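You operate a simulated robot arm through the tools that you are given. There is no shell and no other tool. Be economical: measure what you need, move in short steps, check, and stop when the job is done.

You are at the controls of a simulated two-armed robot. One attempt, no reset.

## Task
Put the thick seal roll, the peak rail and the mount plate in the finished tray.
Fine: hold the sprung lid up with one hand while the other lifts the roll out; leave the lid shut. Set down upright: what you pick out.

It is judged by the outcome, as a careful person would: the job done as asked, and still so three seconds after it is handed in. It fails if anything else is knocked over, pushed out of place, dropped, spilled or broken. Lids that push on must go on centred and level and be pressed home; caps that screw on are set level and turned clockwise until they are tight.

## Robot
Two 6-joint arms with two-finger parallel grippers on one trunk, on a base that drives. Base frame: it is fixed to the floor where the robot stands at the start and does not move with it; the origin is under the middle of the robot, x ahead of it, y to its left, z up; the surface under the hand at the start is at about z = 804. Lengths are in mm, angles in rad, forces in N, time in s.
The left shoulder is at the start at [280, 185, 1055], the right one opposite. With the tool pointing down near the work surface each hand reaches from about 560 to 940 mm from the robot's upright axis, wherever it stands, measured 20 degrees to its own side. Places, roughly: inside of the finished tray [500, -1100, 800]; sprung lid [500, 200, 900]. Payload 1.57 kg a hand.
Tool frame (each hand has its own): the origin (TCP) lies between the finger pads and is the grasp point; the fingertips stand 30 mm ahead of it; z points along the fingers, y is the line along which they close. The gripper opens to 80 mm. The fingers are 17 mm wide and 12 mm thick; the gripper's body (40 by 82 mm) begins 80 mm behind the TCP.
Orientation is that of the tool frame in the base frame, as a unit quaternion [x, y, z, w]. With the fingers straight down and closing along the base's y, the tool's x points along the base's -x, its y along +y and its z along -z.

## Interface
- The arms move only by the tool servo_tool. It takes "left_motion", "right_motion" or both (then of equal length, played together; a hand with none holds still); each is a list that holds one entry, the list of rows, each a list of 7 numbers: the finger opening in mm, from 0 to 80, then the shift along the tool's x, y, z in units of 40 mm (1.0 is 40 mm), then the turn, a rotation vector about the tool's x, y, z in units of 8 degrees (1.0 is 8 degrees). In form: [[[jaw, dx, dy, dz, rx, ry, rz], ...]]. A call has 1 to 10 rows; each row shifts and turns the commanded pose from where the row before left it, along the tool's axes as they then stand. A call with a number of a shift or a turn outside -1 to 1 is refused whole. A row lasts 0.2 s, in which the tool goes at most 50 mm and 0.15 rad; a call with a longer step from one row to the next is refused whole, and so is a gripper value outside its range. A pose out of reach is approached as far as the arm can. The call stops where the force on the tool passes 50 N (or 10 N more than at its start, if that is more) or the arm is blocked; 0.2 s more then pass. The fingers move at their own pace (about 153 mm/s each) and stop on an object; they squeeze with about 28 N. The grip force told is the motor's: it shows also when the fingers shut on nothing. Time passes only in rows, and 0.2 s behind the last, so rows that do not move let the fingers close. It gives the time, the measured TCP pose, the force on the tool (base axes), the opening and the grip force at its end, in the units of the frame above (readings bear some noise), with the torque about the TCP (base axes, N m) and any sound that the robot's microphone picked up, and new pictures: "views" is both (left out), scene, wrist or none (wrist: the cameras of the hands that moved).
- Cameras (640 x 400 px; columns grow to the right, rows downward): "scene" is now at [231.9, -31, 1494.1]; the picture's right is [-0.34, -0.94, 0.00], its down [-0.79, 0.29, -0.54] and it looks along [0.50, -0.18, -0.84] (base axes); focal length 285 px, centre (320, 200). "left" rides on the left gripper at [72, 7, -122] in its tool frame; the picture's right is [-0.09, 1.00, 0.00], its down [-0.84, -0.08, -0.54] and it looks along [-0.54, -0.05, 0.84] (tool axes); focal length 238 px, centre (320, 200). "right" rides on the right gripper at [72, -7, -122] in its tool frame; the picture's right is [0.09, 1.00, 0.00], its down [-0.84, 0.08, -0.54] and it looks along [-0.54, 0.05, 0.84] (tool axes); focal length 238 px, centre (320, 200). There is no depth. A picture from a camera that has moved, and an enlarged one, comes with that camera's place and axes in the base frame and with its lens. The place of the scene camera against the robot may be out by one fixed shift of up to 18 mm in any direction.
- lift_body(by): slides the trunk up (or, below 0, down) by that many mm; the arms and the scene camera ride with it, the base frame stays. It gives what a move gives, with no picture.
- steer(legs): drives the robot by 1 to 6 legs, each [ahead, turn to the left] in mm and rad, along the robot's own axes; the way and the turn of a leg run together, so that a leg with both is an arc; at most 1500 mm and 3.142 rad a leg. The arms and the cameras ride along, it lands a little off, and it stops where it bumps. It gives what a move gives, and a new picture of the scene camera.
- head_to(pan, tilt): turns the head with the scene camera to pan (to the left, within 1.501 rad either way) and tilt (down, from -0.506 to 1.204), counted from straight ahead of the robot. It gives what a move gives, and a new picture of the scene camera.
- enlarge(camera, box): a new picture of the part [left, top, right, bottom] of that camera's present view, enlarged. The clock stands still meanwhile.
- job_done(): hands the job in; it is judged then, once.

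Work in short steps. Places have to be worked out from the pictures, the camera data and where the tool is seen: move nearer, look again, correct. Check each grasp and each placing, and mend what went wrong. You have 120 turns and 260 pictures in all, those below and enlarged ones among them. Open the grippers and draw the arms clear of the work before you hand the job in, unless the task says otherwise; then end with one line.

The tools are called after "Emit:" as name(argument=value, ...) on one line, values as JSON. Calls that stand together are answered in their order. servo_tool: Moves the arms, as the interface text tells. Its arguments: {"type":"object","properties":{"left_motion":{"type":"array","items":{"type":"array","items":{"type":"array","items":{"type":"number"}}}},"right_motion":{"type":"array","items":{"type":"array","items":{"type":"array","items":{"type":"number"}}}},"views":{"type":"string","enum":["both","scene","wrist","none"]}},"required":[]} The other tools are called the same way: lift_body (by) slides the trunk up or down; steer (legs) drives the base; head_to (pan, tilt) turns the head that bears the scene camera; enlarge (camera, box) takes an enlarged picture of a part of a camera's view; job_done () hands the job in.

At the start:

```text
t: 0.0
left_position: [614.0, 37.6, 1169.5]
left_tcp_rot: [-0.001, 1.0, 0.0, 0.0]
left_force: [-0.5, -0.1, 0.5]
left_wrist_torque: [0.04, 0.04, -0.03]
left_grip_width: 80.2
left_gripper_force: 0.0
right_position: [461.4, -383.5, 1163.7]
right_tcp_rot: [0.0, 1.0, 0.0, 0.0]
right_force: [-0.5, 0.1, 0.2]
right_wrist_torque: [0.01, -0.02, 0.02]
right_grip_width: 80.0
right_gripper_force: 0.1
trunk travel left (down, up): [-750.0, 240.0]
robot x, y, heading: [-0.6, 1.6, 0.0]
head pan, tilt: [-0.349, 1.005]
```

scene: 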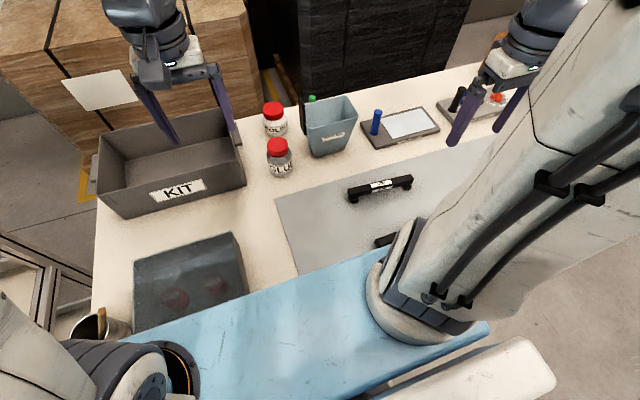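
right: 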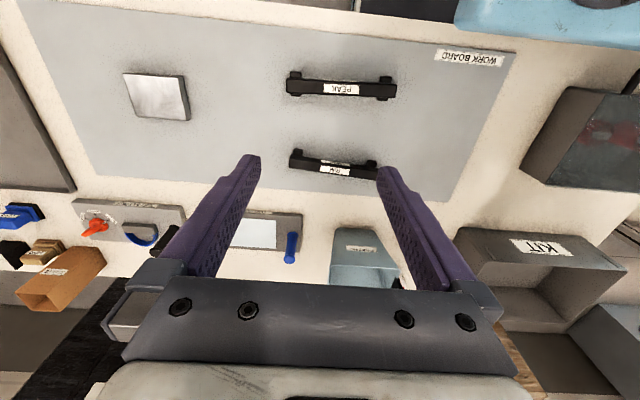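
left: 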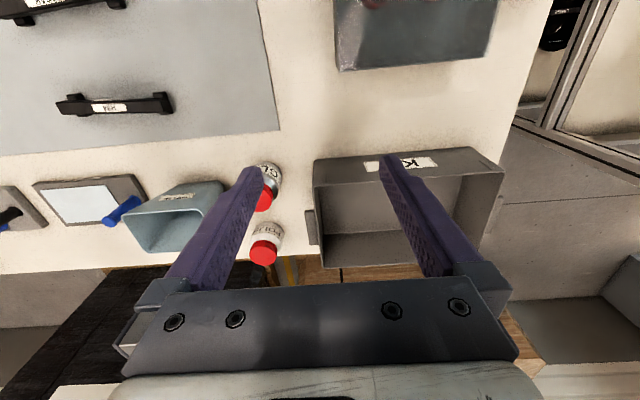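

I see the work board with rails, the kit tray, and the box with the lid (rolls inside). I'll enlarge a few regions and look toward both sides.

Emit:
enlarge(camera="scene", box=[60, 200, 300, 350])

Emit:
head_to(pan=0.3, tilt=0.95)

Emit:
head_to(pan=-1.1, tilt=0.8)

```text
2.67 times, centred on (180, 275) of scene
camera zoom: at [231.9, -31.0, 1494.1], right [-0.34, -0.94, 0.0], down [-0.79, 0.29, -0.54], along [0.5, -0.18, -0.84], focal length 760 px, centre (693, 0)
```

zoom: 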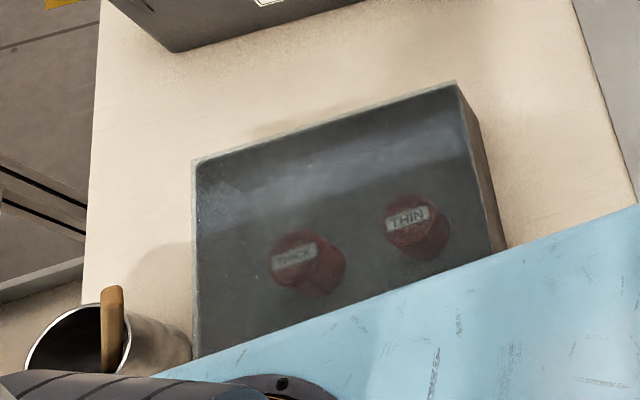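

```text
t: 1.0
left_position: [613.9, 38.4, 1168.9]
left_tcp_rot: [0.0, 1.0, 0.0, -0.001]
left_force: [-0.1, 0.1, -0.5]
left_wrist_torque: [-0.01, 0.01, -0.01]
left_grip_width: 80.1
left_gripper_force: 0.1
right_position: [461.0, -383.2, 1164.0]
right_tcp_rot: [0.001, 1.0, 0.0, 0.0]
right_force: [0.1, -0.4, -0.5]
right_wrist_torque: [0.02, -0.02, 0.0]
right_grip_width: 79.8
right_gripper_force: 0.0
trunk travel left (down, up): [-750.0, 240.0]
robot x, y, heading: [-1.5, 1.5, -0.001]
head pan, tilt: [0.3, 0.949]
camera scene: at [236.2, 14.1, 1498.1], right [0.29, -0.96, 0.0], down [-0.78, -0.24, -0.58], along [0.56, 0.17, -0.81], focal length 285 px, centre (320, 200)
```

scene: 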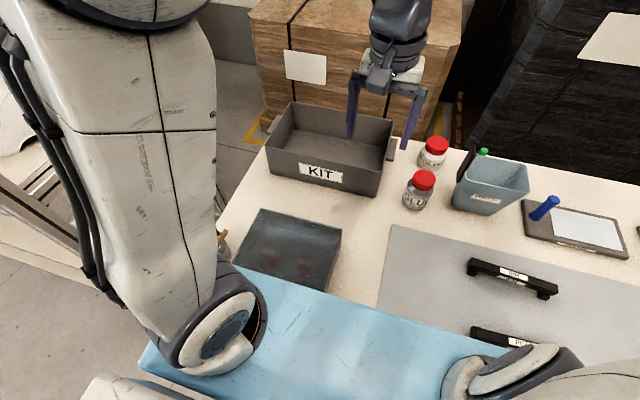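

```text
t: 2.6
left_position: [614.3, 38.4, 1168.0]
left_tcp_rot: [0.001, 1.0, -0.001, 0.0]
left_force: [0.4, -0.2, -0.7]
left_wrist_torque: [0.0, 0.03, 0.04]
left_grip_width: 79.9
left_gripper_force: 0.0
right_position: [461.9, -382.0, 1164.3]
right_tcp_rot: [0.0, 1.0, 0.0, 0.0]
right_force: [-0.5, -0.1, -0.3]
right_wrist_torque: [0.0, 0.0, 0.01]
right_grip_width: 79.9
right_gripper_force: 0.0
trunk travel left (down, up): [-750.0, 240.0]
robot x, y, heading: [-0.2, 0.1, -0.002]
head pan, tilt: [-1.1, 0.799]
camera scene: at [203.4, -79.2, 1509.6], right [-0.89, -0.45, 0.0], down [-0.33, 0.64, -0.7], along [0.32, -0.62, -0.72], focal length 285 px, centre (320, 200)
```

scene: 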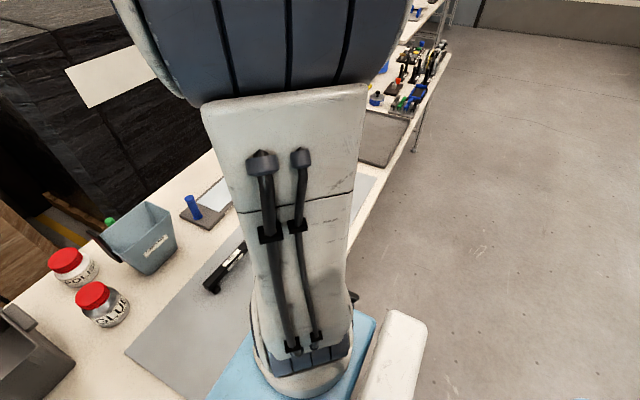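

I'll back up a bit so that the bench is in view and everything's in reach, then look.

Emit:
steer(legs=[[-250, 0]])

Emit:
head_to(pan=0.0, tilt=0.8)

Emit:
head_to(pan=0.3, tilt=0.9)

```text
t: 4.4
left_position: [364.8, 38.0, 1168.7]
left_tcp_rot: [0.001, 1.0, 0.0, 0.001]
left_force: [-0.2, 0.0, 0.0]
left_wrist_torque: [0.03, 0.03, -0.01]
left_grip_width: 79.9
left_gripper_force: 0.0
right_position: [211.9, -382.7, 1164.4]
right_tcp_rot: [0.001, 1.0, 0.001, -0.001]
right_force: [0.4, -0.1, -0.4]
right_wrist_torque: [0.01, 0.04, -0.02]
right_grip_width: 80.2
right_gripper_force: 0.1
trunk travel left (down, up): [-750.0, 240.0]
robot x, y, heading: [-246.8, -0.8, 0.002]
head pan, tilt: [-1.1, 0.799]
camera scene: at [-45.6, -79.3, 1509.5], right [-0.89, -0.45, 0.0], down [-0.33, 0.64, -0.7], along [0.32, -0.62, -0.72], focal length 285 px, centre (320, 200)
```

scene: 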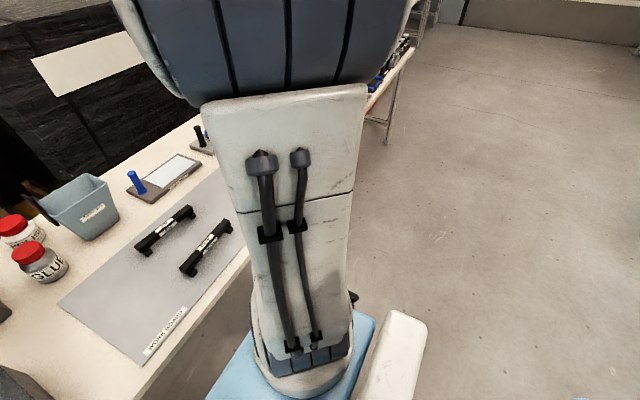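

```text
t: 5.7
left_position: [364.4, 38.7, 1168.8]
left_tcp_rot: [0.0, 1.0, 0.0, 0.0]
left_force: [0.0, -0.7, 0.0]
left_wrist_torque: [-0.01, 0.01, 0.0]
left_grip_width: 80.1
left_gripper_force: 0.2
right_position: [210.9, -383.9, 1162.6]
right_tcp_rot: [-0.001, 1.0, -0.001, 0.0]
right_force: [0.1, -0.3, -0.1]
right_wrist_torque: [0.0, -0.03, 0.01]
right_grip_width: 80.0
right_gripper_force: 0.0
trunk travel left (down, up): [-750.0, 240.0]
robot x, y, heading: [-250.4, 1.3, -0.005]
head pan, tilt: [0.0, 0.799]
camera scene: at [-2.0, -7.5, 1509.6], right [0.0, -1.0, 0.0], down [-0.72, 0.0, -0.7], along [0.7, 0.0, -0.72], focal length 285 px, centre (320, 200)
```

scene: 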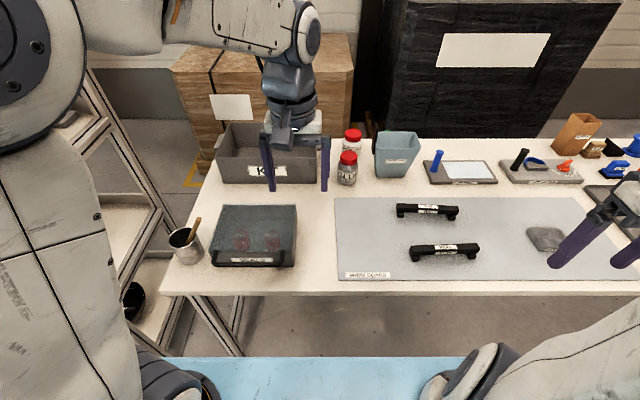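

```text
t: 6.5
left_position: [364.1, 37.6, 1168.8]
left_tcp_rot: [0.0, 1.0, 0.0, 0.0]
left_force: [0.6, 0.2, -0.6]
left_wrist_torque: [0.01, 0.01, -0.02]
left_grip_width: 80.1
left_gripper_force: 0.1
right_position: [212.2, -383.2, 1163.8]
right_tcp_rot: [0.0, 1.0, 0.001, 0.0]
right_force: [-0.1, 0.3, 0.1]
right_wrist_torque: [-0.01, 0.0, -0.01]
right_grip_width: 80.1
right_gripper_force: 0.0
trunk travel left (down, up): [-750.0, 240.0]
robot x, y, heading: [-248.2, 1.3, 0.003]
head pan, tilt: [0.3, 0.901]
camera scene: at [-10.5, 14.9, 1501.7], right [0.29, -0.96, 0.0], down [-0.75, -0.23, -0.62], along [0.59, 0.18, -0.78], focal length 285 px, centre (320, 200)
```

scene: 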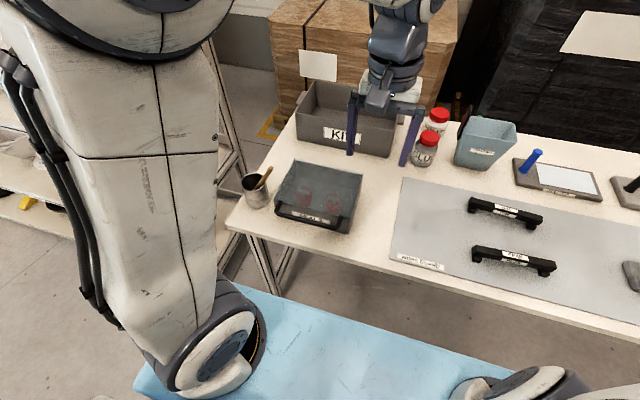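

Good view. Zoom on the dispenser and the board.

Emit:
enlarge(camera="scene", box=[230, 140, 390, 240])

Emit:
head_to(pan=-0.4, tilt=0.8)

Emit:
enlarge(camera="scene", box=[160, 160, 400, 310])

```text
4.00 times, centred on (310, 190) of scene
camera zoom: at [-10.5, 14.9, 1501.7], right [0.29, -0.96, 0.0], down [-0.75, -0.23, -0.62], along [0.59, 0.18, -0.78], focal length 1141 px, centre (360, 240)
```

zoom: 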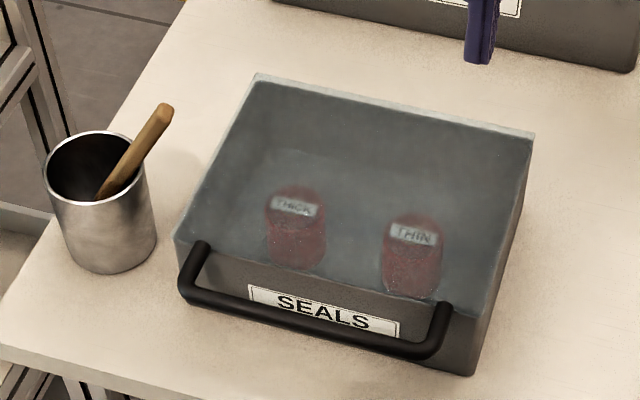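

```text
t: 7.6
left_position: [365.7, 39.7, 1169.1]
left_tcp_rot: [0.0, 1.0, 0.0, -0.001]
left_force: [-0.8, 0.3, 0.1]
left_wrist_torque: [0.0, 0.0, 0.01]
left_grip_width: 79.9
left_gripper_force: 0.1
right_position: [211.7, -383.5, 1164.4]
right_tcp_rot: [0.001, 1.0, 0.0, 0.0]
right_force: [0.1, 0.6, 0.1]
right_wrist_torque: [-0.03, -0.04, 0.0]
right_grip_width: 80.2
right_gripper_force: 0.0
trunk travel left (down, up): [-750.0, 240.0]
robot x, y, heading: [-249.1, -0.3, -0.002]
head pan, tilt: [-0.4, 0.799]
camera scene: at [-8.3, -38.7, 1509.6], right [-0.39, -0.92, 0.0], down [-0.66, 0.28, -0.7], along [0.64, -0.27, -0.72], focal length 285 px, centre (320, 200)
```

scene: 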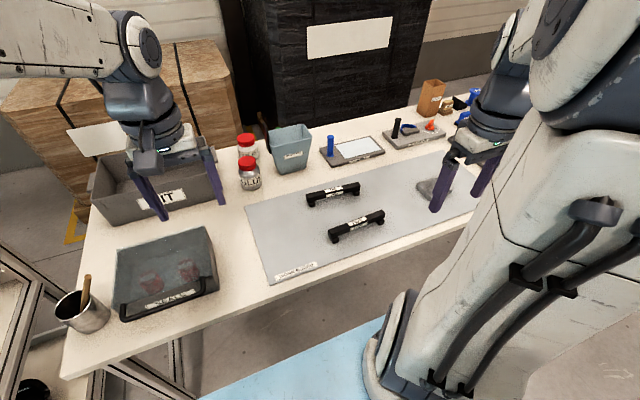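

```text
2.67 times, centred on (280, 235) of scene
camera zoom: at [-8.3, -38.7, 1509.6], right [-0.39, -0.92, 0.0], down [-0.66, 0.28, -0.7], along [0.64, -0.27, -0.72], focal length 760 px, centre (427, 107)
```

zoom: 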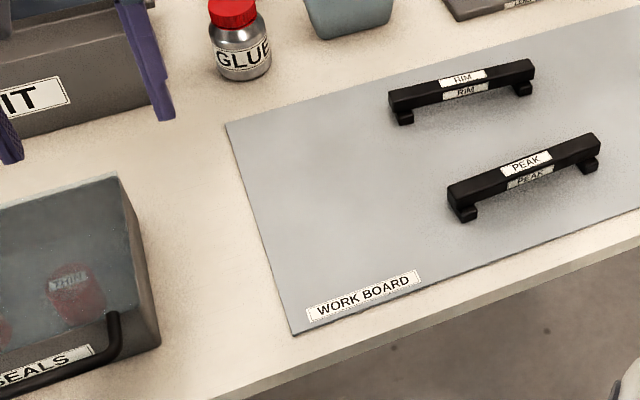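

The lid hinges at the back with a bar handle at front (x≈383, y≈87–260, z≈880); thick roll ≈(485,216). Plan: right hand holds the handle's right end, left hand lifts the roll. I turn to face the box and back off a little.

Emit:
steer(legs=[[0, 0.214], [-130, 0]])

Emit:
head_to(pan=0.0, tilt=0.75)

Emit:
enlarge(camera="scene", box=[240, 150, 400, 250])

```text
t: 9.6
left_position: [214.0, 140.1, 1169.2]
left_tcp_rot: [-0.106, 0.994, 0.0, 0.0]
left_force: [0.1, 0.6, 0.1]
left_wrist_torque: [0.01, 0.01, -0.02]
left_grip_width: 79.9
left_gripper_force: 0.0
right_position: [153.8, -303.1, 1164.6]
right_tcp_rot: [-0.107, 0.994, 0.0, 0.0]
right_force: [0.7, 0.3, 0.0]
right_wrist_torque: [-0.01, 0.01, -0.01]
right_grip_width: 79.6
right_gripper_force: 0.1
trunk travel left (down, up): [-750.0, 240.0]
robot x, y, heading: [-378.1, -28.1, 0.216]
head pan, tilt: [-0.4, 0.799]
camera scene: at [-135.0, -16.1, 1509.5], right [-0.18, -0.98, 0.0], down [-0.7, 0.13, -0.7], along [0.68, -0.13, -0.72], focal length 285 px, centre (320, 200)
```

scene: 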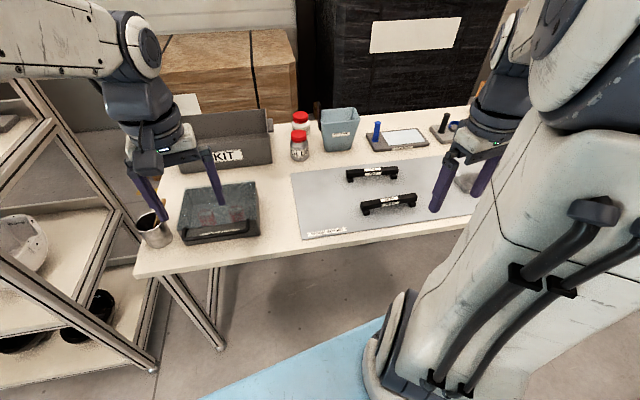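

```text
t: 10.5
left_position: [213.8, 139.4, 1169.1]
left_tcp_rot: [-0.106, 0.994, 0.0, 0.0]
left_force: [0.1, 0.5, 0.3]
left_wrist_torque: [-0.01, 0.0, 0.0]
left_grip_width: 80.2
left_gripper_force: 0.0
right_position: [154.2, -304.2, 1165.1]
right_tcp_rot: [-0.108, 0.994, -0.001, 0.001]
right_force: [-0.1, 1.1, 0.4]
right_wrist_torque: [-0.01, -0.04, 0.0]
right_grip_width: 80.0
right_gripper_force: 0.1
trunk travel left (down, up): [-750.0, 240.0]
robot x, y, heading: [-378.4, -26.2, 0.212]
head pan, tilt: [0.0, 0.75]
camera scene: at [-133.8, 16.2, 1513.6], right [0.21, -0.98, 0.0], down [-0.67, -0.14, -0.73], along [0.71, 0.15, -0.68], focal length 285 px, centre (320, 200)
```

scene: 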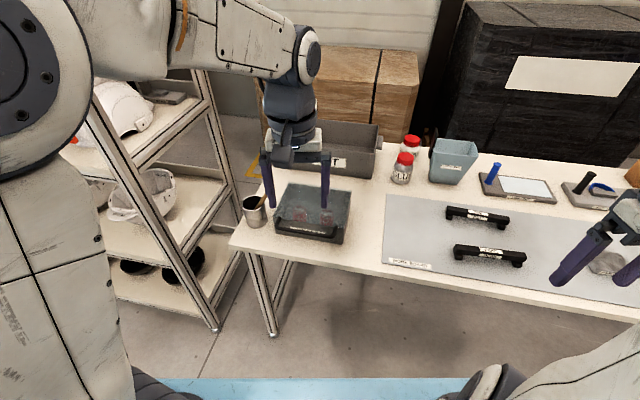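

```text
4.00 times, centred on (320, 200) of scene
camera zoom: at [-133.8, 16.2, 1513.6], right [0.21, -0.98, 0.0], down [-0.67, -0.14, -0.73], along [0.71, 0.15, -0.68], focal length 1141 px, centre (320, 200)
```

zoom: 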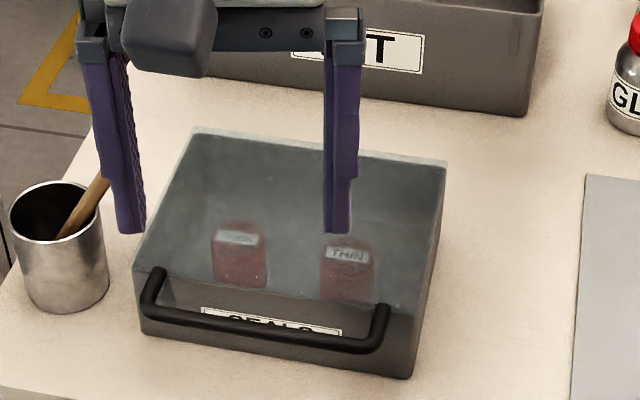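

Handle bar triangulates to about (386, 87–260, 880), with a possible offset. I rotate the right hand so its jaws close front-back, while moving the left hand out to the left.

Emit:
servo_tool(right_motion=[[[40, 0, 0, 0, 0, 0, -0.972], [40, 0, 0, 0, 0, 0, -0.972], [40, 0, 0, 0, 0, 0, -0.972], [40, 0, 0, 0, 0, 0, -0.972], [40, 0, 0, 0, 0, 0, -0.972], [40, 0, 0, 0, 0, 0, -0.972], [40, 0, 0, 0, 0, 0, -0.972], [40, 0, 0, 0, 0, 0, -0.972], [40, 0, 0, 0, 0, 0, -0.972], [40, 0, 0, 0, 0, 0, -0.972]]], left_motion=[[[80, -0.4, 0.7, 0, 0, 0, 0], [80, -0.4, 0.7, 0, 0, 0, 0], [80, -0.4, 0.7, 0, 0, 0, 0], [80, -0.4, 0.7, 0, 0, 0, 0], [80, -0.4, 0.7, 0, 0, 0, 0], [80, -0.4, 0.7, 0, 0, 0, 0], [80, 0, 0, 0, 0, 0, 0], [80, 0, 0, 0, 0, 0, 0], [80, 0, 0, 0, 0, 0, 0], [80, 0, 0, 0, 0, 0, 0]]], views="none")

```text
t: 12.7
left_position: [271.3, 325.0, 1169.4]
left_tcp_rot: [-0.106, 0.994, 0.0, 0.0]
left_force: [0.1, 0.2, 0.4]
left_wrist_torque: [0.01, -0.01, -0.01]
left_grip_width: 80.1
left_gripper_force: 0.2
right_position: [154.3, -304.5, 1164.7]
right_tcp_rot: [0.709, -0.706, 0.0, -0.001]
right_force: [0.0, -0.4, -0.5]
right_wrist_torque: [-0.01, -0.03, -0.01]
right_grip_width: 40.0
right_gripper_force: 0.0
trunk travel left (down, up): [-750.0, 240.0]
robot x, y, heading: [-377.6, -25.2, 0.214]
head pan, tilt: [0.0, 0.75]
```

Orientation as wanted (tool x = −Y, y = −X). Translate right hand to about (284, 90, 1165).

Emit:
servo_tool(right_motion=[[[40, -0.985, -0.325, 0, 0, 0, 0], [40, -0.985, -0.325, 0, 0, 0, 0], [40, -0.985, -0.325, 0, 0, 0, 0], [40, -0.985, -0.325, 0, 0, 0, 0], [40, -0.985, -0.325, 0, 0, 0, 0], [40, -0.985, -0.325, 0, 0, 0, 0], [40, -0.985, -0.325, 0, 0, 0, 0], [40, -0.985, -0.325, 0, 0, 0, 0], [40, -0.985, -0.325, 0, 0, 0, 0], [40, -0.985, -0.325, 0, 0, 0, 0]]], views="none")

Emit:
servo_tool(right_motion=[[[40, 0, 0, 0.3, 0.97, 0, 0], [40, 0, 0, 0.3, 0.97, 0, 0], [40, 0, 0, 0.3, 0.97, 0, 0], [40, 0, 0, 0.3, 0.97, 0, 0], [40, 0, 0, 0, 0.97, 0, 0], [40, 0, 0, 0, 0.97, 0, 0], [40, 0, 0, 0, 0.97, 0, 0], [40, 0, 0, 0, 0.97, 0, 0], [40, 0, 0, 0, 0.97, 0, 0]]])

```text
t: 14.9
left_position: [273.1, 324.5, 1168.4]
left_tcp_rot: [-0.107, 0.994, 0.0, 0.0]
left_force: [-0.4, -0.2, 0.5]
left_wrist_torque: [-0.01, -0.02, -0.03]
left_grip_width: 79.9
left_gripper_force: 0.0
right_position: [284.2, 89.3, 1165.3]
right_tcp_rot: [-0.707, 0.707, -0.001, 0.0]
right_force: [0.2, -0.8, 0.1]
right_wrist_torque: [0.0, -0.03, 0.0]
right_grip_width: 40.2
right_gripper_force: 0.0
trunk travel left (down, up): [-750.0, 240.0]
robot x, y, heading: [-378.7, -28.5, 0.22]
head pan, tilt: [0.0, 0.75]
```

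```text
t: 16.9
left_position: [273.3, 323.3, 1168.6]
left_tcp_rot: [-0.106, 0.994, 0.001, 0.001]
left_force: [-0.1, -0.6, 0.4]
left_wrist_torque: [0.03, 0.01, 0.02]
left_grip_width: 80.0
left_gripper_force: 0.0
right_position: [293.1, 91.1, 1118.5]
right_tcp_rot: [0.579, -0.579, 0.405, -0.406]
right_force: [-0.4, -0.4, 0.3]
right_wrist_torque: [-0.02, 0.02, 0.0]
right_grip_width: 39.9
right_gripper_force: 0.0
trunk travel left (down, up): [-750.0, 240.0]
robot x, y, heading: [-376.8, -25.7, 0.213]
head pan, tilt: [0.0, 0.75]
camera scene: at [-133.9, 16.2, 1513.6], right [0.21, -0.98, 0.0], down [-0.67, -0.14, -0.73], along [0.71, 0.16, -0.68], focal length 285 px, centre (320, 200)
camera right: at [181.7, 18.9, 1165.7], right [-0.34, -0.09, -0.94], down [-0.54, 0.84, 0.11], along [0.77, 0.54, -0.33], focal length 238 px, centre (320, 200)
```

scene: 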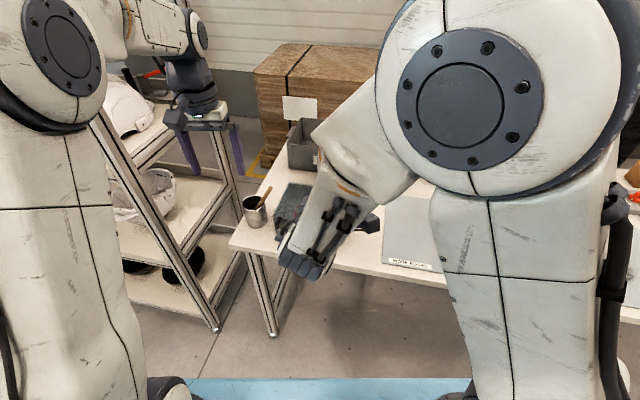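
right: 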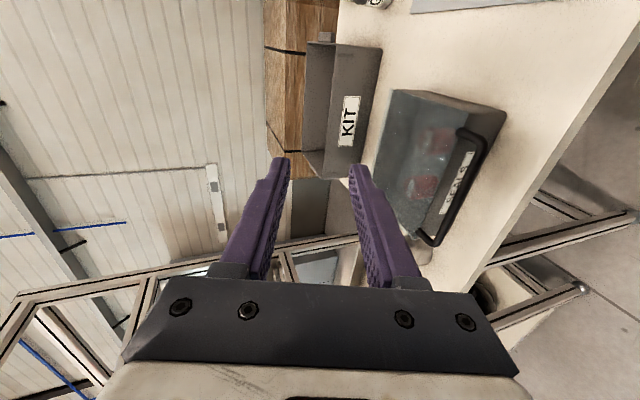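

Wrist camera places the bar's outer edge near x≈370, y≈100–260. I descend to in front of it and look again.

Emit:
servo_tool(right_motion=[[[40, -0.06, 0.825, 0.33, 0, 0, 0], [40, -0.06, 0.825, 0.33, 0, 0, 0], [40, -0.06, 0.825, 0.33, 0, 0, 0], [40, -0.06, 0.825, 0.33, 0, 0, 0], [40, -0.06, 0.825, 0.2, 0, 0, 0], [40, 0, 0, 0, 0, 0, 0]]])

Emit:
enlarge(camera="right", box=[200, 60, 520, 260])

```text
t: 18.3
left_position: [272.8, 324.5, 1167.9]
left_tcp_rot: [-0.106, 0.994, 0.0, 0.0]
left_force: [1.1, 0.0, -0.5]
left_wrist_torque: [0.03, 0.0, 0.02]
left_grip_width: 80.1
left_gripper_force: 0.0
right_position: [293.3, 101.7, 942.2]
right_tcp_rot: [0.58, -0.579, 0.405, -0.406]
right_force: [-0.2, -0.8, -0.3]
right_wrist_torque: [-0.01, 0.01, 0.0]
right_grip_width: 39.9
right_gripper_force: 0.0
trunk travel left (down, up): [-750.0, 240.0]
robot x, y, heading: [-380.2, -30.7, 0.22]
head pan, tilt: [0.0, 0.75]
camera scene: at [-133.7, 16.4, 1513.6], right [0.21, -0.98, 0.0], down [-0.67, -0.14, -0.73], along [0.71, 0.15, -0.68], focal length 285 px, centre (320, 200)
camera right: at [182.4, 31.4, 990.0], right [-0.34, -0.09, -0.93], down [-0.54, 0.84, 0.11], along [0.77, 0.54, -0.34], focal length 238 px, centre (320, 200)
```

scene: 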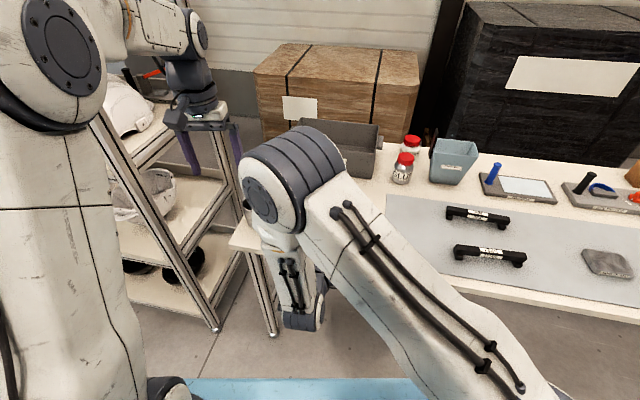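
right: 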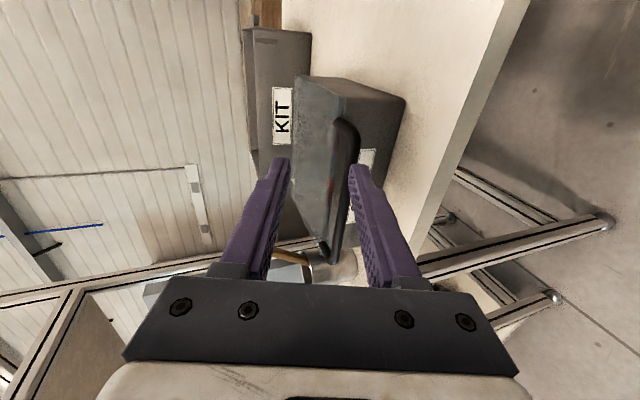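

```text
2.00 times, centred on (360, 160) of right
camera zoom: at [182.4, 31.4, 990.0], right [-0.34, -0.09, -0.93], down [-0.54, 0.84, 0.11], along [0.77, 0.54, -0.34], focal length 477 px, centre (240, 280)
```

zoom: 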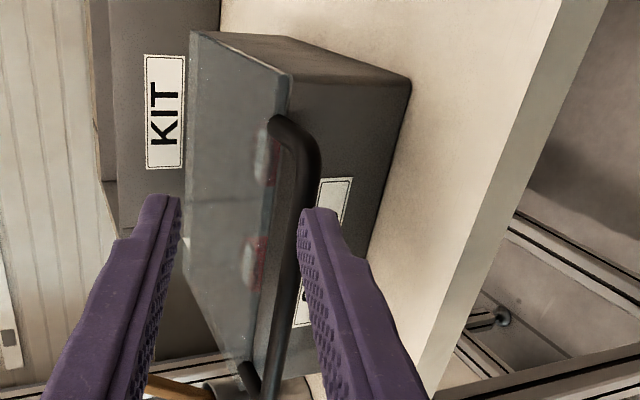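

Bar's right corner triangulates to ≈(364,98,884); I'll grip at y≈122. Shift sideways and advance partway, then check.

Emit:
servo_tool(right_motion=[[[40, -0.254, 0.38, 0, 0, 0, 0], [40, -0.254, 0.38, 0, 0, 0, 0], [40, 0, 0, 0.6, 0, 0, 0], [40, 0, 0, 0.6, 0, 0, 0], [40, 0, 0, 0, 0, 0, 0]]], views="wrist")

Emit:
enlarge(camera="right", box=[200, 60, 520, 260])

```text
t: 19.5
left_position: [272.1, 323.6, 1169.0]
left_tcp_rot: [-0.107, 0.994, -0.001, 0.0]
left_force: [0.7, -0.6, -0.4]
left_wrist_torque: [-0.01, 0.03, 0.03]
left_grip_width: 79.8
left_gripper_force: 0.1
right_position: [327.2, 122.5, 897.5]
right_tcp_rot: [0.581, -0.579, 0.404, -0.405]
right_force: [0.4, -0.2, 0.2]
right_wrist_torque: [-0.01, -0.03, 0.0]
right_grip_width: 40.0
right_gripper_force: 0.1
trunk travel left (down, up): [-750.0, 240.0]
robot x, y, heading: [-376.1, -27.1, 0.212]
head pan, tilt: [0.0, 0.75]
camera right: at [216.6, 51.9, 945.2], right [-0.34, -0.09, -0.93], down [-0.54, 0.84, 0.11], along [0.77, 0.54, -0.34], focal length 238 px, centre (320, 200)
```

right: 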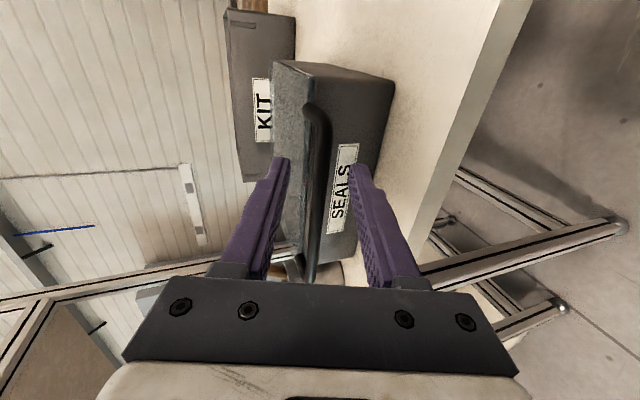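

```text
2.00 times, centred on (360, 160) of right
camera zoom: at [216.6, 51.9, 945.2], right [-0.34, -0.09, -0.93], down [-0.54, 0.84, 0.11], along [0.77, 0.54, -0.34], focal length 477 px, centre (240, 280)
```

zoom: 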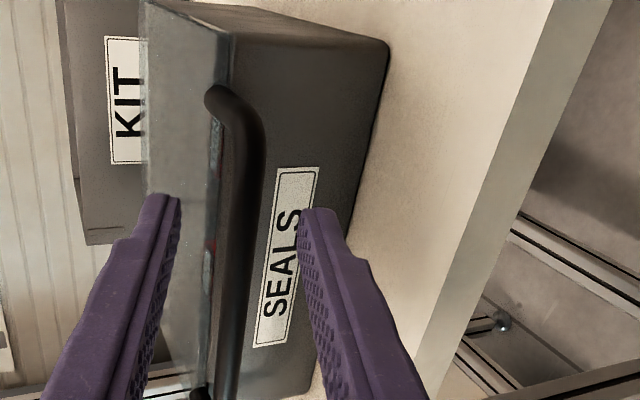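

Bar sits centred between the fingers. Advance 36 mm, then close.

Emit:
servo_tool(right_motion=[[[40, 0, 0, 0.45, 0, 0, 0], [40, 0, 0, 0.45, 0, 0, 0], [40, 0, 0, 0, 0, 0, 0], [0, 0, 0, 0, 0, 0, 0], [0, 0, 0, 0, 0, 0, 0], [0, 0, 0, 0, 0, 0, 0]]], views="wrist")

```text
t: 20.9
left_position: [272.1, 323.1, 1168.7]
left_tcp_rot: [-0.106, 0.994, 0.0, 0.0]
left_force: [0.5, 0.7, 0.2]
left_wrist_torque: [-0.01, 0.02, -0.01]
left_grip_width: 80.1
left_gripper_force: 0.0
right_position: [361.4, 122.4, 885.8]
right_tcp_rot: [0.58, -0.58, 0.404, -0.405]
right_force: [-1.3, -1.0, -1.3]
right_wrist_torque: [0.1, 0.06, 0.01]
right_grip_width: 11.5
right_gripper_force: 28.8
trunk travel left (down, up): [-750.0, 240.0]
robot x, y, heading: [-375.7, -25.3, 0.211]
head pan, tilt: [0.0, 0.75]
camera right: at [250.3, 51.5, 932.8], right [-0.34, -0.09, -0.93], down [-0.54, 0.84, 0.11], along [0.77, 0.54, -0.34], focal length 238 px, centre (320, 200)
```

right: 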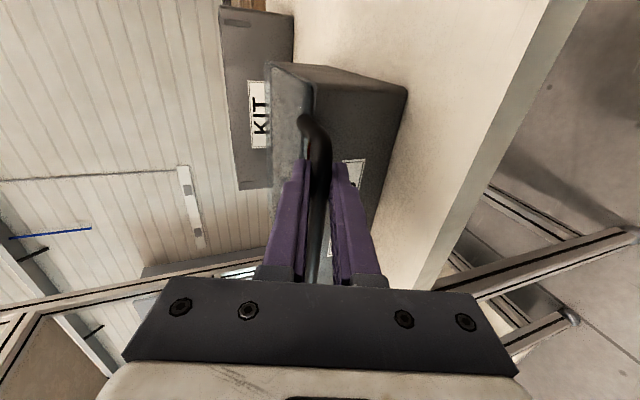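

Bar gripped (11.5 mm). Swing the lid up in small arc steps about the hinge (≈x 583, z 880), checking force.

Emit:
servo_tool(right_motion=[[[0, 0, -0.596, -0.165, -0.8, 0, 0], [0, 0, -0.596, -0.165, -0.8, 0, 0]]], views="wrist")

```text
t: 21.5
left_position: [273.8, 324.4, 1168.6]
left_tcp_rot: [-0.107, 0.994, 0.0, 0.0]
left_force: [-0.1, 0.2, 0.4]
left_wrist_torque: [-0.04, 0.04, 0.02]
left_grip_width: 80.4
left_gripper_force: 0.0
right_position: [368.4, 121.8, 933.0]
right_tcp_rot: [0.622, -0.621, 0.337, -0.338]
right_force: [2.3, -2.7, -1.3]
right_wrist_torque: [0.38, -0.15, 0.37]
right_grip_width: 11.5
right_gripper_force: 29.0
trunk travel left (down, up): [-750.0, 240.0]
robot x, y, heading: [-375.1, -28.0, 0.207]
head pan, tilt: [0.0, 0.75]
camera right: at [271.2, 51.5, 1005.2], right [-0.54, -0.09, -0.83], down [-0.5, 0.84, 0.23], along [0.68, 0.54, -0.5], focal length 238 px, centre (320, 200)
```

right: 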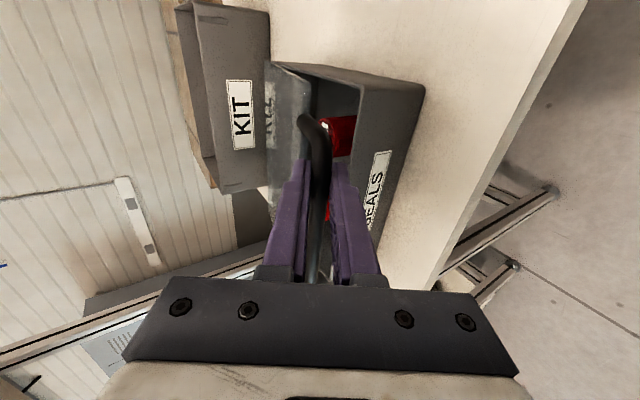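

Lid opens with little force. Continue the same arc.

Emit:
servo_tool(right_motion=[[[0, 0, -0.596, -0.165, -0.8, 0, 0], [0, 0, -0.596, -0.165, -0.8, 0, 0], [0, 0, -0.596, -0.165, -0.8, 0, 0], [0, 0, -0.596, -0.165, -0.8, 0, 0]]])

```text
t: 22.5
left_position: [273.2, 324.7, 1167.8]
left_tcp_rot: [-0.107, 0.994, 0.0, -0.001]
left_force: [-0.7, 0.6, 0.5]
left_wrist_torque: [0.04, 0.02, -0.01]
left_grip_width: 80.1
left_gripper_force: 0.0
right_position: [416.2, 123.6, 1020.4]
right_tcp_rot: [0.681, -0.68, 0.192, -0.192]
right_force: [10.1, 6.3, -8.5]
right_wrist_torque: [0.13, -0.02, -0.1]
right_grip_width: 11.5
right_gripper_force: 28.9
trunk travel left (down, up): [-750.0, 240.0]
robot x, y, heading: [-379.2, -27.8, 0.214]
head pan, tilt: [0.0, 0.75]
camera scene: at [-133.0, 16.8, 1513.3], right [0.21, -0.98, 0.0], down [-0.67, -0.15, -0.73], along [0.71, 0.16, -0.68], focal length 285 px, centre (320, 200)
camera right: at [357.7, 51.9, 1127.4], right [-0.85, -0.09, -0.52], down [-0.35, 0.83, 0.42], along [0.4, 0.54, -0.74], focal length 238 px, centre (320, 200)
```

scene: 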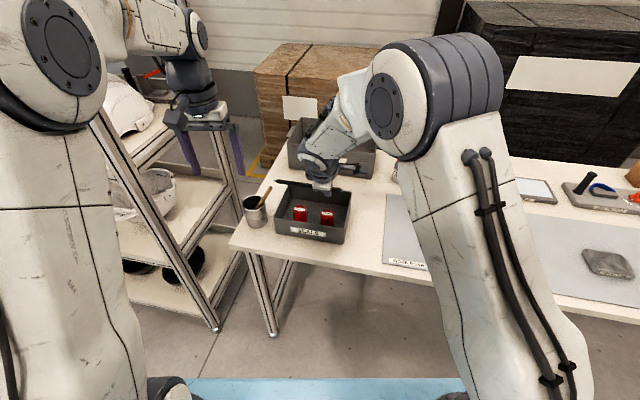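
right: 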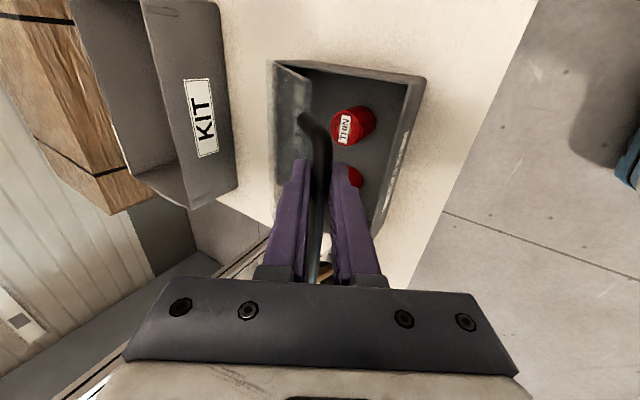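

Slight radial pull (~13 N toward the hinge), so I shrink the radius a few mm and continue to about 58°.

Emit:
servo_tool(right_motion=[[[0, 0, -0.62, -0.095, -0.8, 0, 0], [0, 0, -0.596, -0.165, -0.8, 0, 0], [0, 0, -0.596, -0.165, -0.8, 0, 0]]])

```text
t: 23.3
left_position: [271.9, 324.3, 1169.0]
left_tcp_rot: [-0.107, 0.994, -0.001, 0.0]
left_force: [0.3, 0.7, 0.4]
left_wrist_torque: [-0.04, 0.0, 0.01]
left_grip_width: 80.0
left_gripper_force: 0.1
right_position: [471.2, 123.5, 1066.4]
right_tcp_rot: [0.704, -0.703, 0.073, -0.076]
right_force: [0.8, 7.6, -0.8]
right_wrist_torque: [0.42, -0.16, -0.01]
right_grip_width: 11.5
right_gripper_force: 28.6
trunk travel left (down, up): [-750.0, 240.0]
robot x, y, heading: [-375.4, -27.1, 0.216]
head pan, tilt: [0.0, 0.75]
camera scene: at [-134.1, 16.8, 1513.6], right [0.21, -0.98, 0.0], down [-0.67, -0.14, -0.73], along [0.71, 0.15, -0.68], focal length 285 px, centre (320, 200)
camera right: at [453.4, 52.2, 1186.9], right [-0.97, -0.09, -0.21], down [-0.19, 0.83, 0.52], along [0.13, 0.54, -0.83], focal length 238 px, centre (320, 200)
```

scene: 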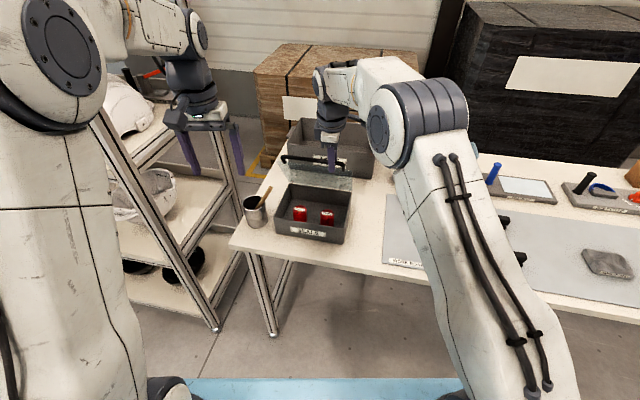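
right: 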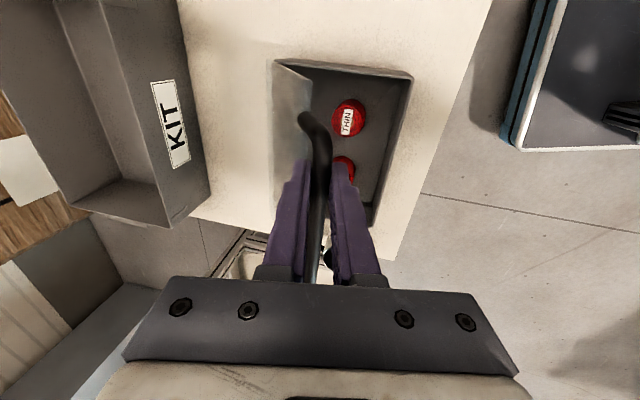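

Lid at ~58°, forces low. Two more steps to ~70° for clearance, then zoom on the rolls.

Emit:
servo_tool(right_motion=[[[0, 0, -0.596, -0.165, -0.8, 0, 0], [0, 0, -0.596, -0.165, -0.8, 0, 0], [0, 0, 0, 0, 0, 0, 0]]], views="none")

Emit:
enlarge(camera="scene", box=[240, 130, 400, 250])

Emit:
enlarge(camera="right", box=[240, 40, 480, 280])

```text
t: 24.1
left_position: [272.8, 325.2, 1166.8]
left_tcp_rot: [-0.107, 0.994, 0.0, 0.001]
left_force: [1.1, 0.3, 0.6]
left_wrist_torque: [-0.02, 0.06, -0.07]
left_grip_width: 80.1
left_gripper_force: 0.0
right_position: [477.7, 110.2, 1070.9]
right_tcp_rot: [0.711, -0.703, -0.007, 0.0]
right_force: [6.6, 8.4, -15.4]
right_wrist_torque: [0.94, 0.03, 0.24]
right_grip_width: 12.2
right_gripper_force: 29.8
right hand out of reach, approached as far as the arm can: row 2
trunk travel left (down, up): [-750.0, 240.0]
robot x, y, heading: [-376.5, -28.8, 0.22]
head pan, tilt: [0.0, 0.75]
stopped in row 3 (right hand): the force on the tool passed its limit at 52 N (the readings are from after the stop); the commanded pose is now the measured one
```

```text
3.33 times, centred on (320, 190) of scene
camera zoom: at [-132.3, 18.1, 1513.3], right [0.22, -0.98, 0.0], down [-0.67, -0.15, -0.73], along [0.71, 0.16, -0.68], focal length 951 px, centre (320, 233)
```

zoom: 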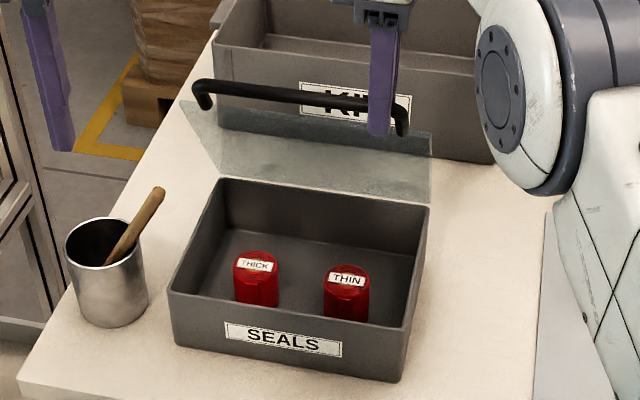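

```text
1.67 times, centred on (360, 160) of right
camera zoom: at [486.1, 38.5, 1193.8], right [-0.99, -0.1, 0.01], down [-0.08, 0.83, 0.55], along [-0.06, 0.55, -0.83], focal length 397 px, centre (253, 267)
```

zoom: 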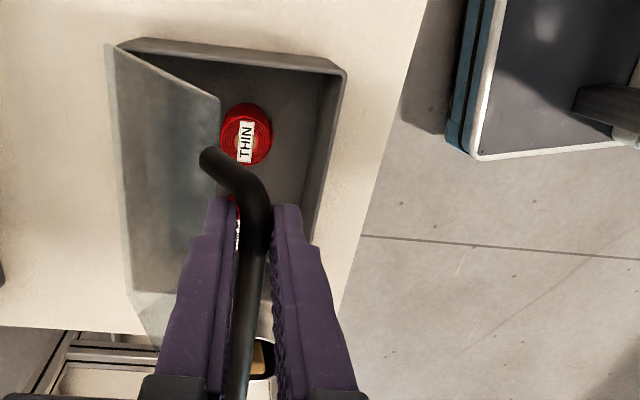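

The right hand hit its reach limit and slid slightly along the bar, but the lid is held at ~62°. Now align the left hand (yaw) and bring it to a viewing position over the box front.

Emit:
servo_tool(left_motion=[[[76, 0, 0, 0, 0, 0, 0.765], [76, 0, 0, 0, 0, 0, 0.765], [76, -0.535, -0.5, 0.74, 0, 0, 0], [76, -0.535, -0.5, 0.74, 0, 0, 0], [76, -0.535, -0.5, 0.74, 0, 0, 0], [76, -0.535, -0.5, 0.74, 0, 0, 0], [76, -0.535, -0.5, 0.74, 0, 0, 0], [76, 0, 0, 0, 0, 0, 0]]])

Emit:
enlarge(camera="left", box=[220, 40, 420, 240])

```text
t: 25.9
left_position: [382.1, 225.3, 1019.2]
left_tcp_rot: [-0.001, 1.0, -0.001, 0.0]
left_force: [0.3, 0.3, -0.5]
left_wrist_torque: [0.03, 0.03, 0.03]
left_grip_width: 76.1
left_gripper_force: 0.1
right_position: [477.7, 110.7, 1074.6]
right_tcp_rot: [0.71, -0.704, -0.006, -0.001]
right_force: [12.4, 17.0, -22.7]
right_wrist_torque: [0.36, -0.23, 0.25]
right_grip_width: 12.3
right_gripper_force: 29.4
trunk travel left (down, up): [-750.0, 240.0]
robot x, y, heading: [-382.3, -28.4, 0.216]
head pan, tilt: [0.0, 0.75]
camera scene: at [-131.9, 18.4, 1513.2], right [0.21, -0.98, 0.0], down [-0.67, -0.15, -0.73], along [0.71, 0.16, -0.68], focal length 285 px, centre (320, 200)
camera left: at [308.5, 231.2, 1141.2], right [0.09, 1.0, 0.0], down [0.84, -0.08, 0.54], along [0.54, -0.05, -0.84], focal length 238 px, centre (320, 200)
```

scene: 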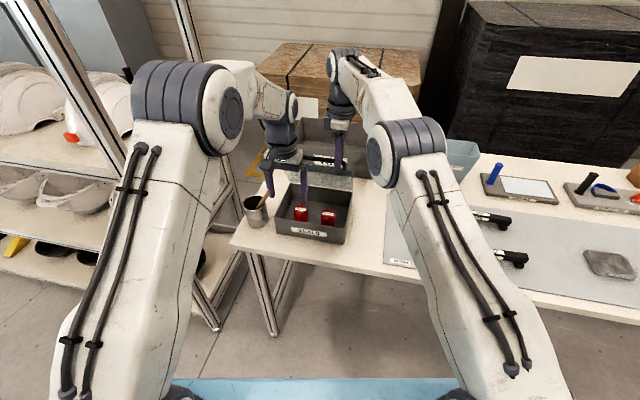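
left: 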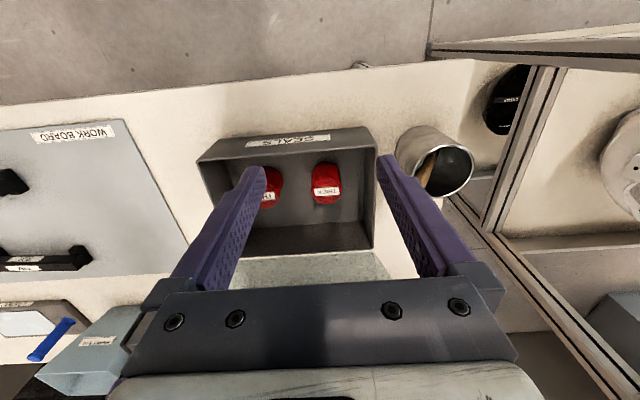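

```text
2.00 times, centred on (320, 140) of left
camera zoom: at [308.5, 231.2, 1141.2], right [0.09, 1.0, 0.0], down [0.84, -0.08, 0.54], along [0.54, -0.05, -0.84], focal length 477 px, centre (320, 320)
```

zoom: 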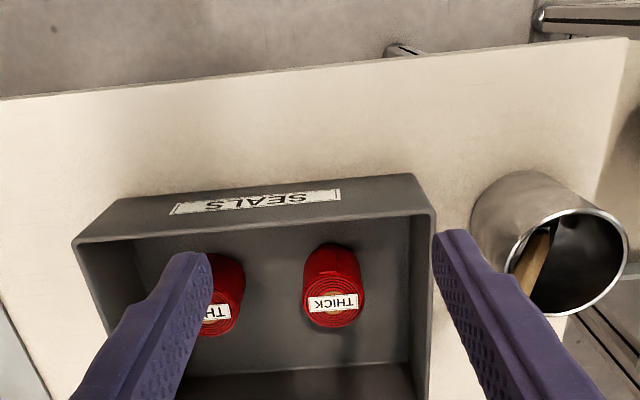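

Thick roll located at about (476, 224, top z≈861), ⌀≈43. Tilt the left hand forward 25° and go to a 100 mm standoff along the approach.

Emit:
servo_tool(left_motion=[[[58, 0, 0, 0, 0, -0.78, 0], [58, 0, 0, 0, 0, -0.78, 0], [58, 0, 0, 0, 0, -0.78, 0], [58, 0, 0, 0, 0, -0.78, 0], [58, -0.11, 0, 0.787, 0, 0, 0], [58, -0.11, 0, 0.787, 0, 0, 0], [58, -0.11, 0, 0.787, 0, 0, 0], [58, 0, 0, 0, 0, 0, 0]]])

Emit:
enlarge(camera="left", box=[220, 80, 420, 280])

```text
t: 27.7
left_position: [432.3, 225.8, 938.6]
left_tcp_rot: [-0.001, 0.977, -0.001, 0.215]
left_force: [-0.1, 0.3, 0.0]
left_wrist_torque: [-0.01, 0.0, 0.0]
left_grip_width: 57.9
left_gripper_force: 0.0
right_position: [478.6, 110.4, 1074.3]
right_tcp_rot: [0.711, -0.704, -0.005, -0.001]
right_force: [10.9, 17.5, -20.7]
right_wrist_torque: [0.45, -0.26, 0.26]
right_grip_width: 12.4
right_gripper_force: 29.6
trunk travel left (down, up): [-750.0, 240.0]
robot x, y, heading: [-372.9, -25.5, 0.214]
head pan, tilt: [0.0, 0.75]
camera scene: at [-132.2, 18.6, 1513.2], right [0.21, -0.98, 0.0], down [-0.67, -0.15, -0.73], along [0.71, 0.16, -0.68], focal length 285 px, centre (320, 200)
camera left: at [314.9, 231.8, 1019.5], right [0.08, 1.0, 0.04], down [0.53, -0.08, 0.84], along [0.84, -0.05, -0.53], focal length 238 px, centre (320, 200)
```

scene: 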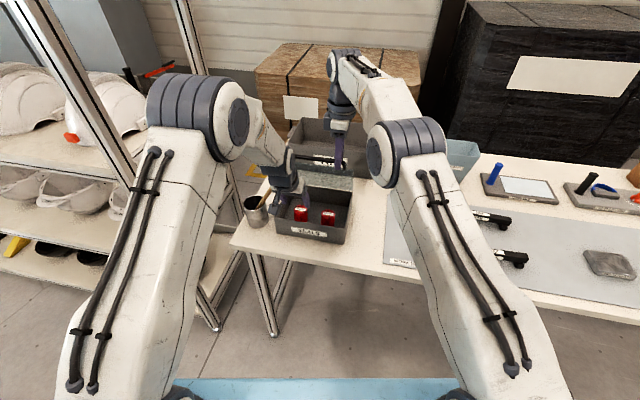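
left: 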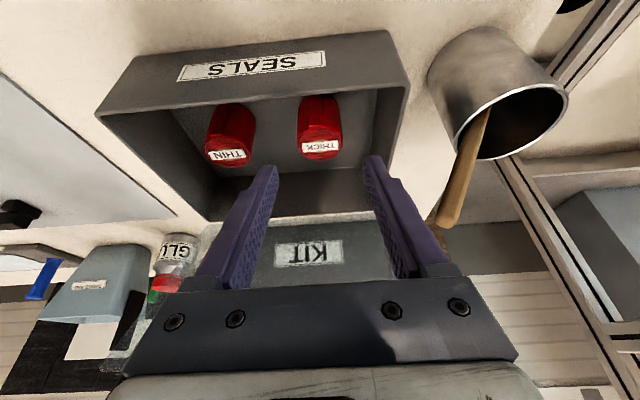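

```text
2.00 times, centred on (320, 180) of left
camera zoom: at [314.9, 231.8, 1019.5], right [0.08, 1.0, 0.04], down [0.53, -0.08, 0.84], along [0.84, -0.05, -0.53], focal length 477 px, centre (320, 240)
```

zoom: 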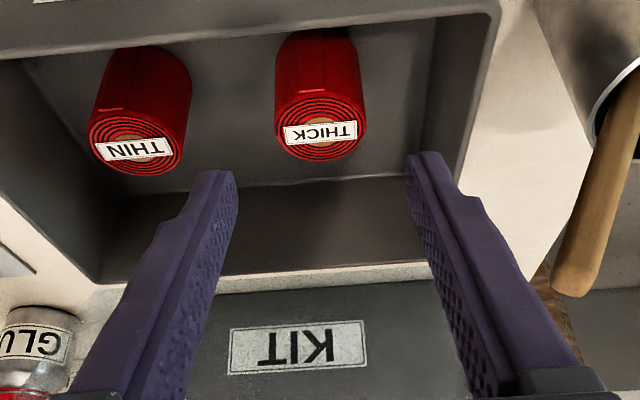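

Alignment checks out: the straight approach leads to (473, 225, 848). Advance with slightly narrower opening.

Emit:
servo_tool(left_motion=[[[55, 0.01, 0, 0.62, 0, 0, 0], [55, 0.01, 0, 0.62, 0, 0, 0], [55, 0, 0, 0, 0, 0, 0]]], views="wrist")

Emit:
enlarge(camera="scene", box=[240, 130, 400, 250])

```text
t: 28.5
left_position: [452.9, 224.7, 891.9]
left_tcp_rot: [0.0, 0.977, -0.002, 0.215]
left_force: [-0.2, 0.2, -0.5]
left_wrist_torque: [0.02, -0.02, 0.01]
left_grip_width: 55.1
left_gripper_force: 0.1
right_position: [477.6, 111.3, 1074.2]
right_tcp_rot: [0.71, -0.704, -0.006, -0.002]
right_force: [10.2, 17.5, -19.8]
right_wrist_torque: [0.5, -0.26, 0.22]
right_grip_width: 12.4
right_gripper_force: 29.5
trunk travel left (down, up): [-750.0, 240.0]
robot x, y, heading: [-377.1, -28.4, 0.22]
head pan, tilt: [0.0, 0.75]
camera left: at [335.0, 231.8, 974.0], right [0.08, 1.0, 0.04], down [0.53, -0.08, 0.84], along [0.84, -0.05, -0.53], focal length 238 px, centre (320, 200)
```

left: 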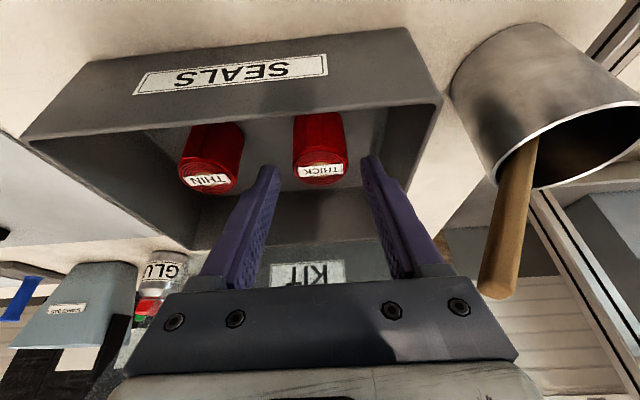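

```text
3.33 times, centred on (320, 190) of scene
camera zoom: at [-132.3, 18.6, 1513.2], right [0.21, -0.98, 0.0], down [-0.67, -0.15, -0.73], along [0.71, 0.16, -0.68], focal length 951 px, centre (320, 233)
```

zoom: 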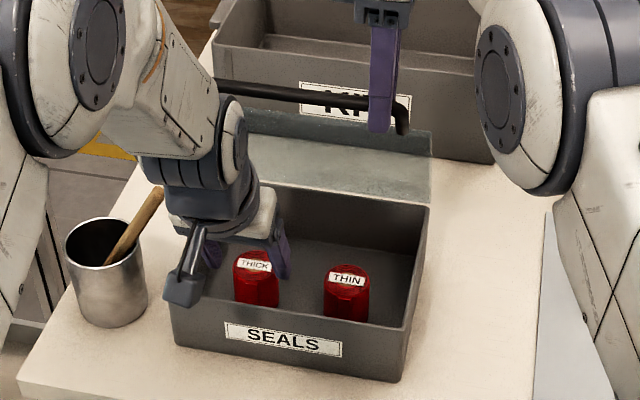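

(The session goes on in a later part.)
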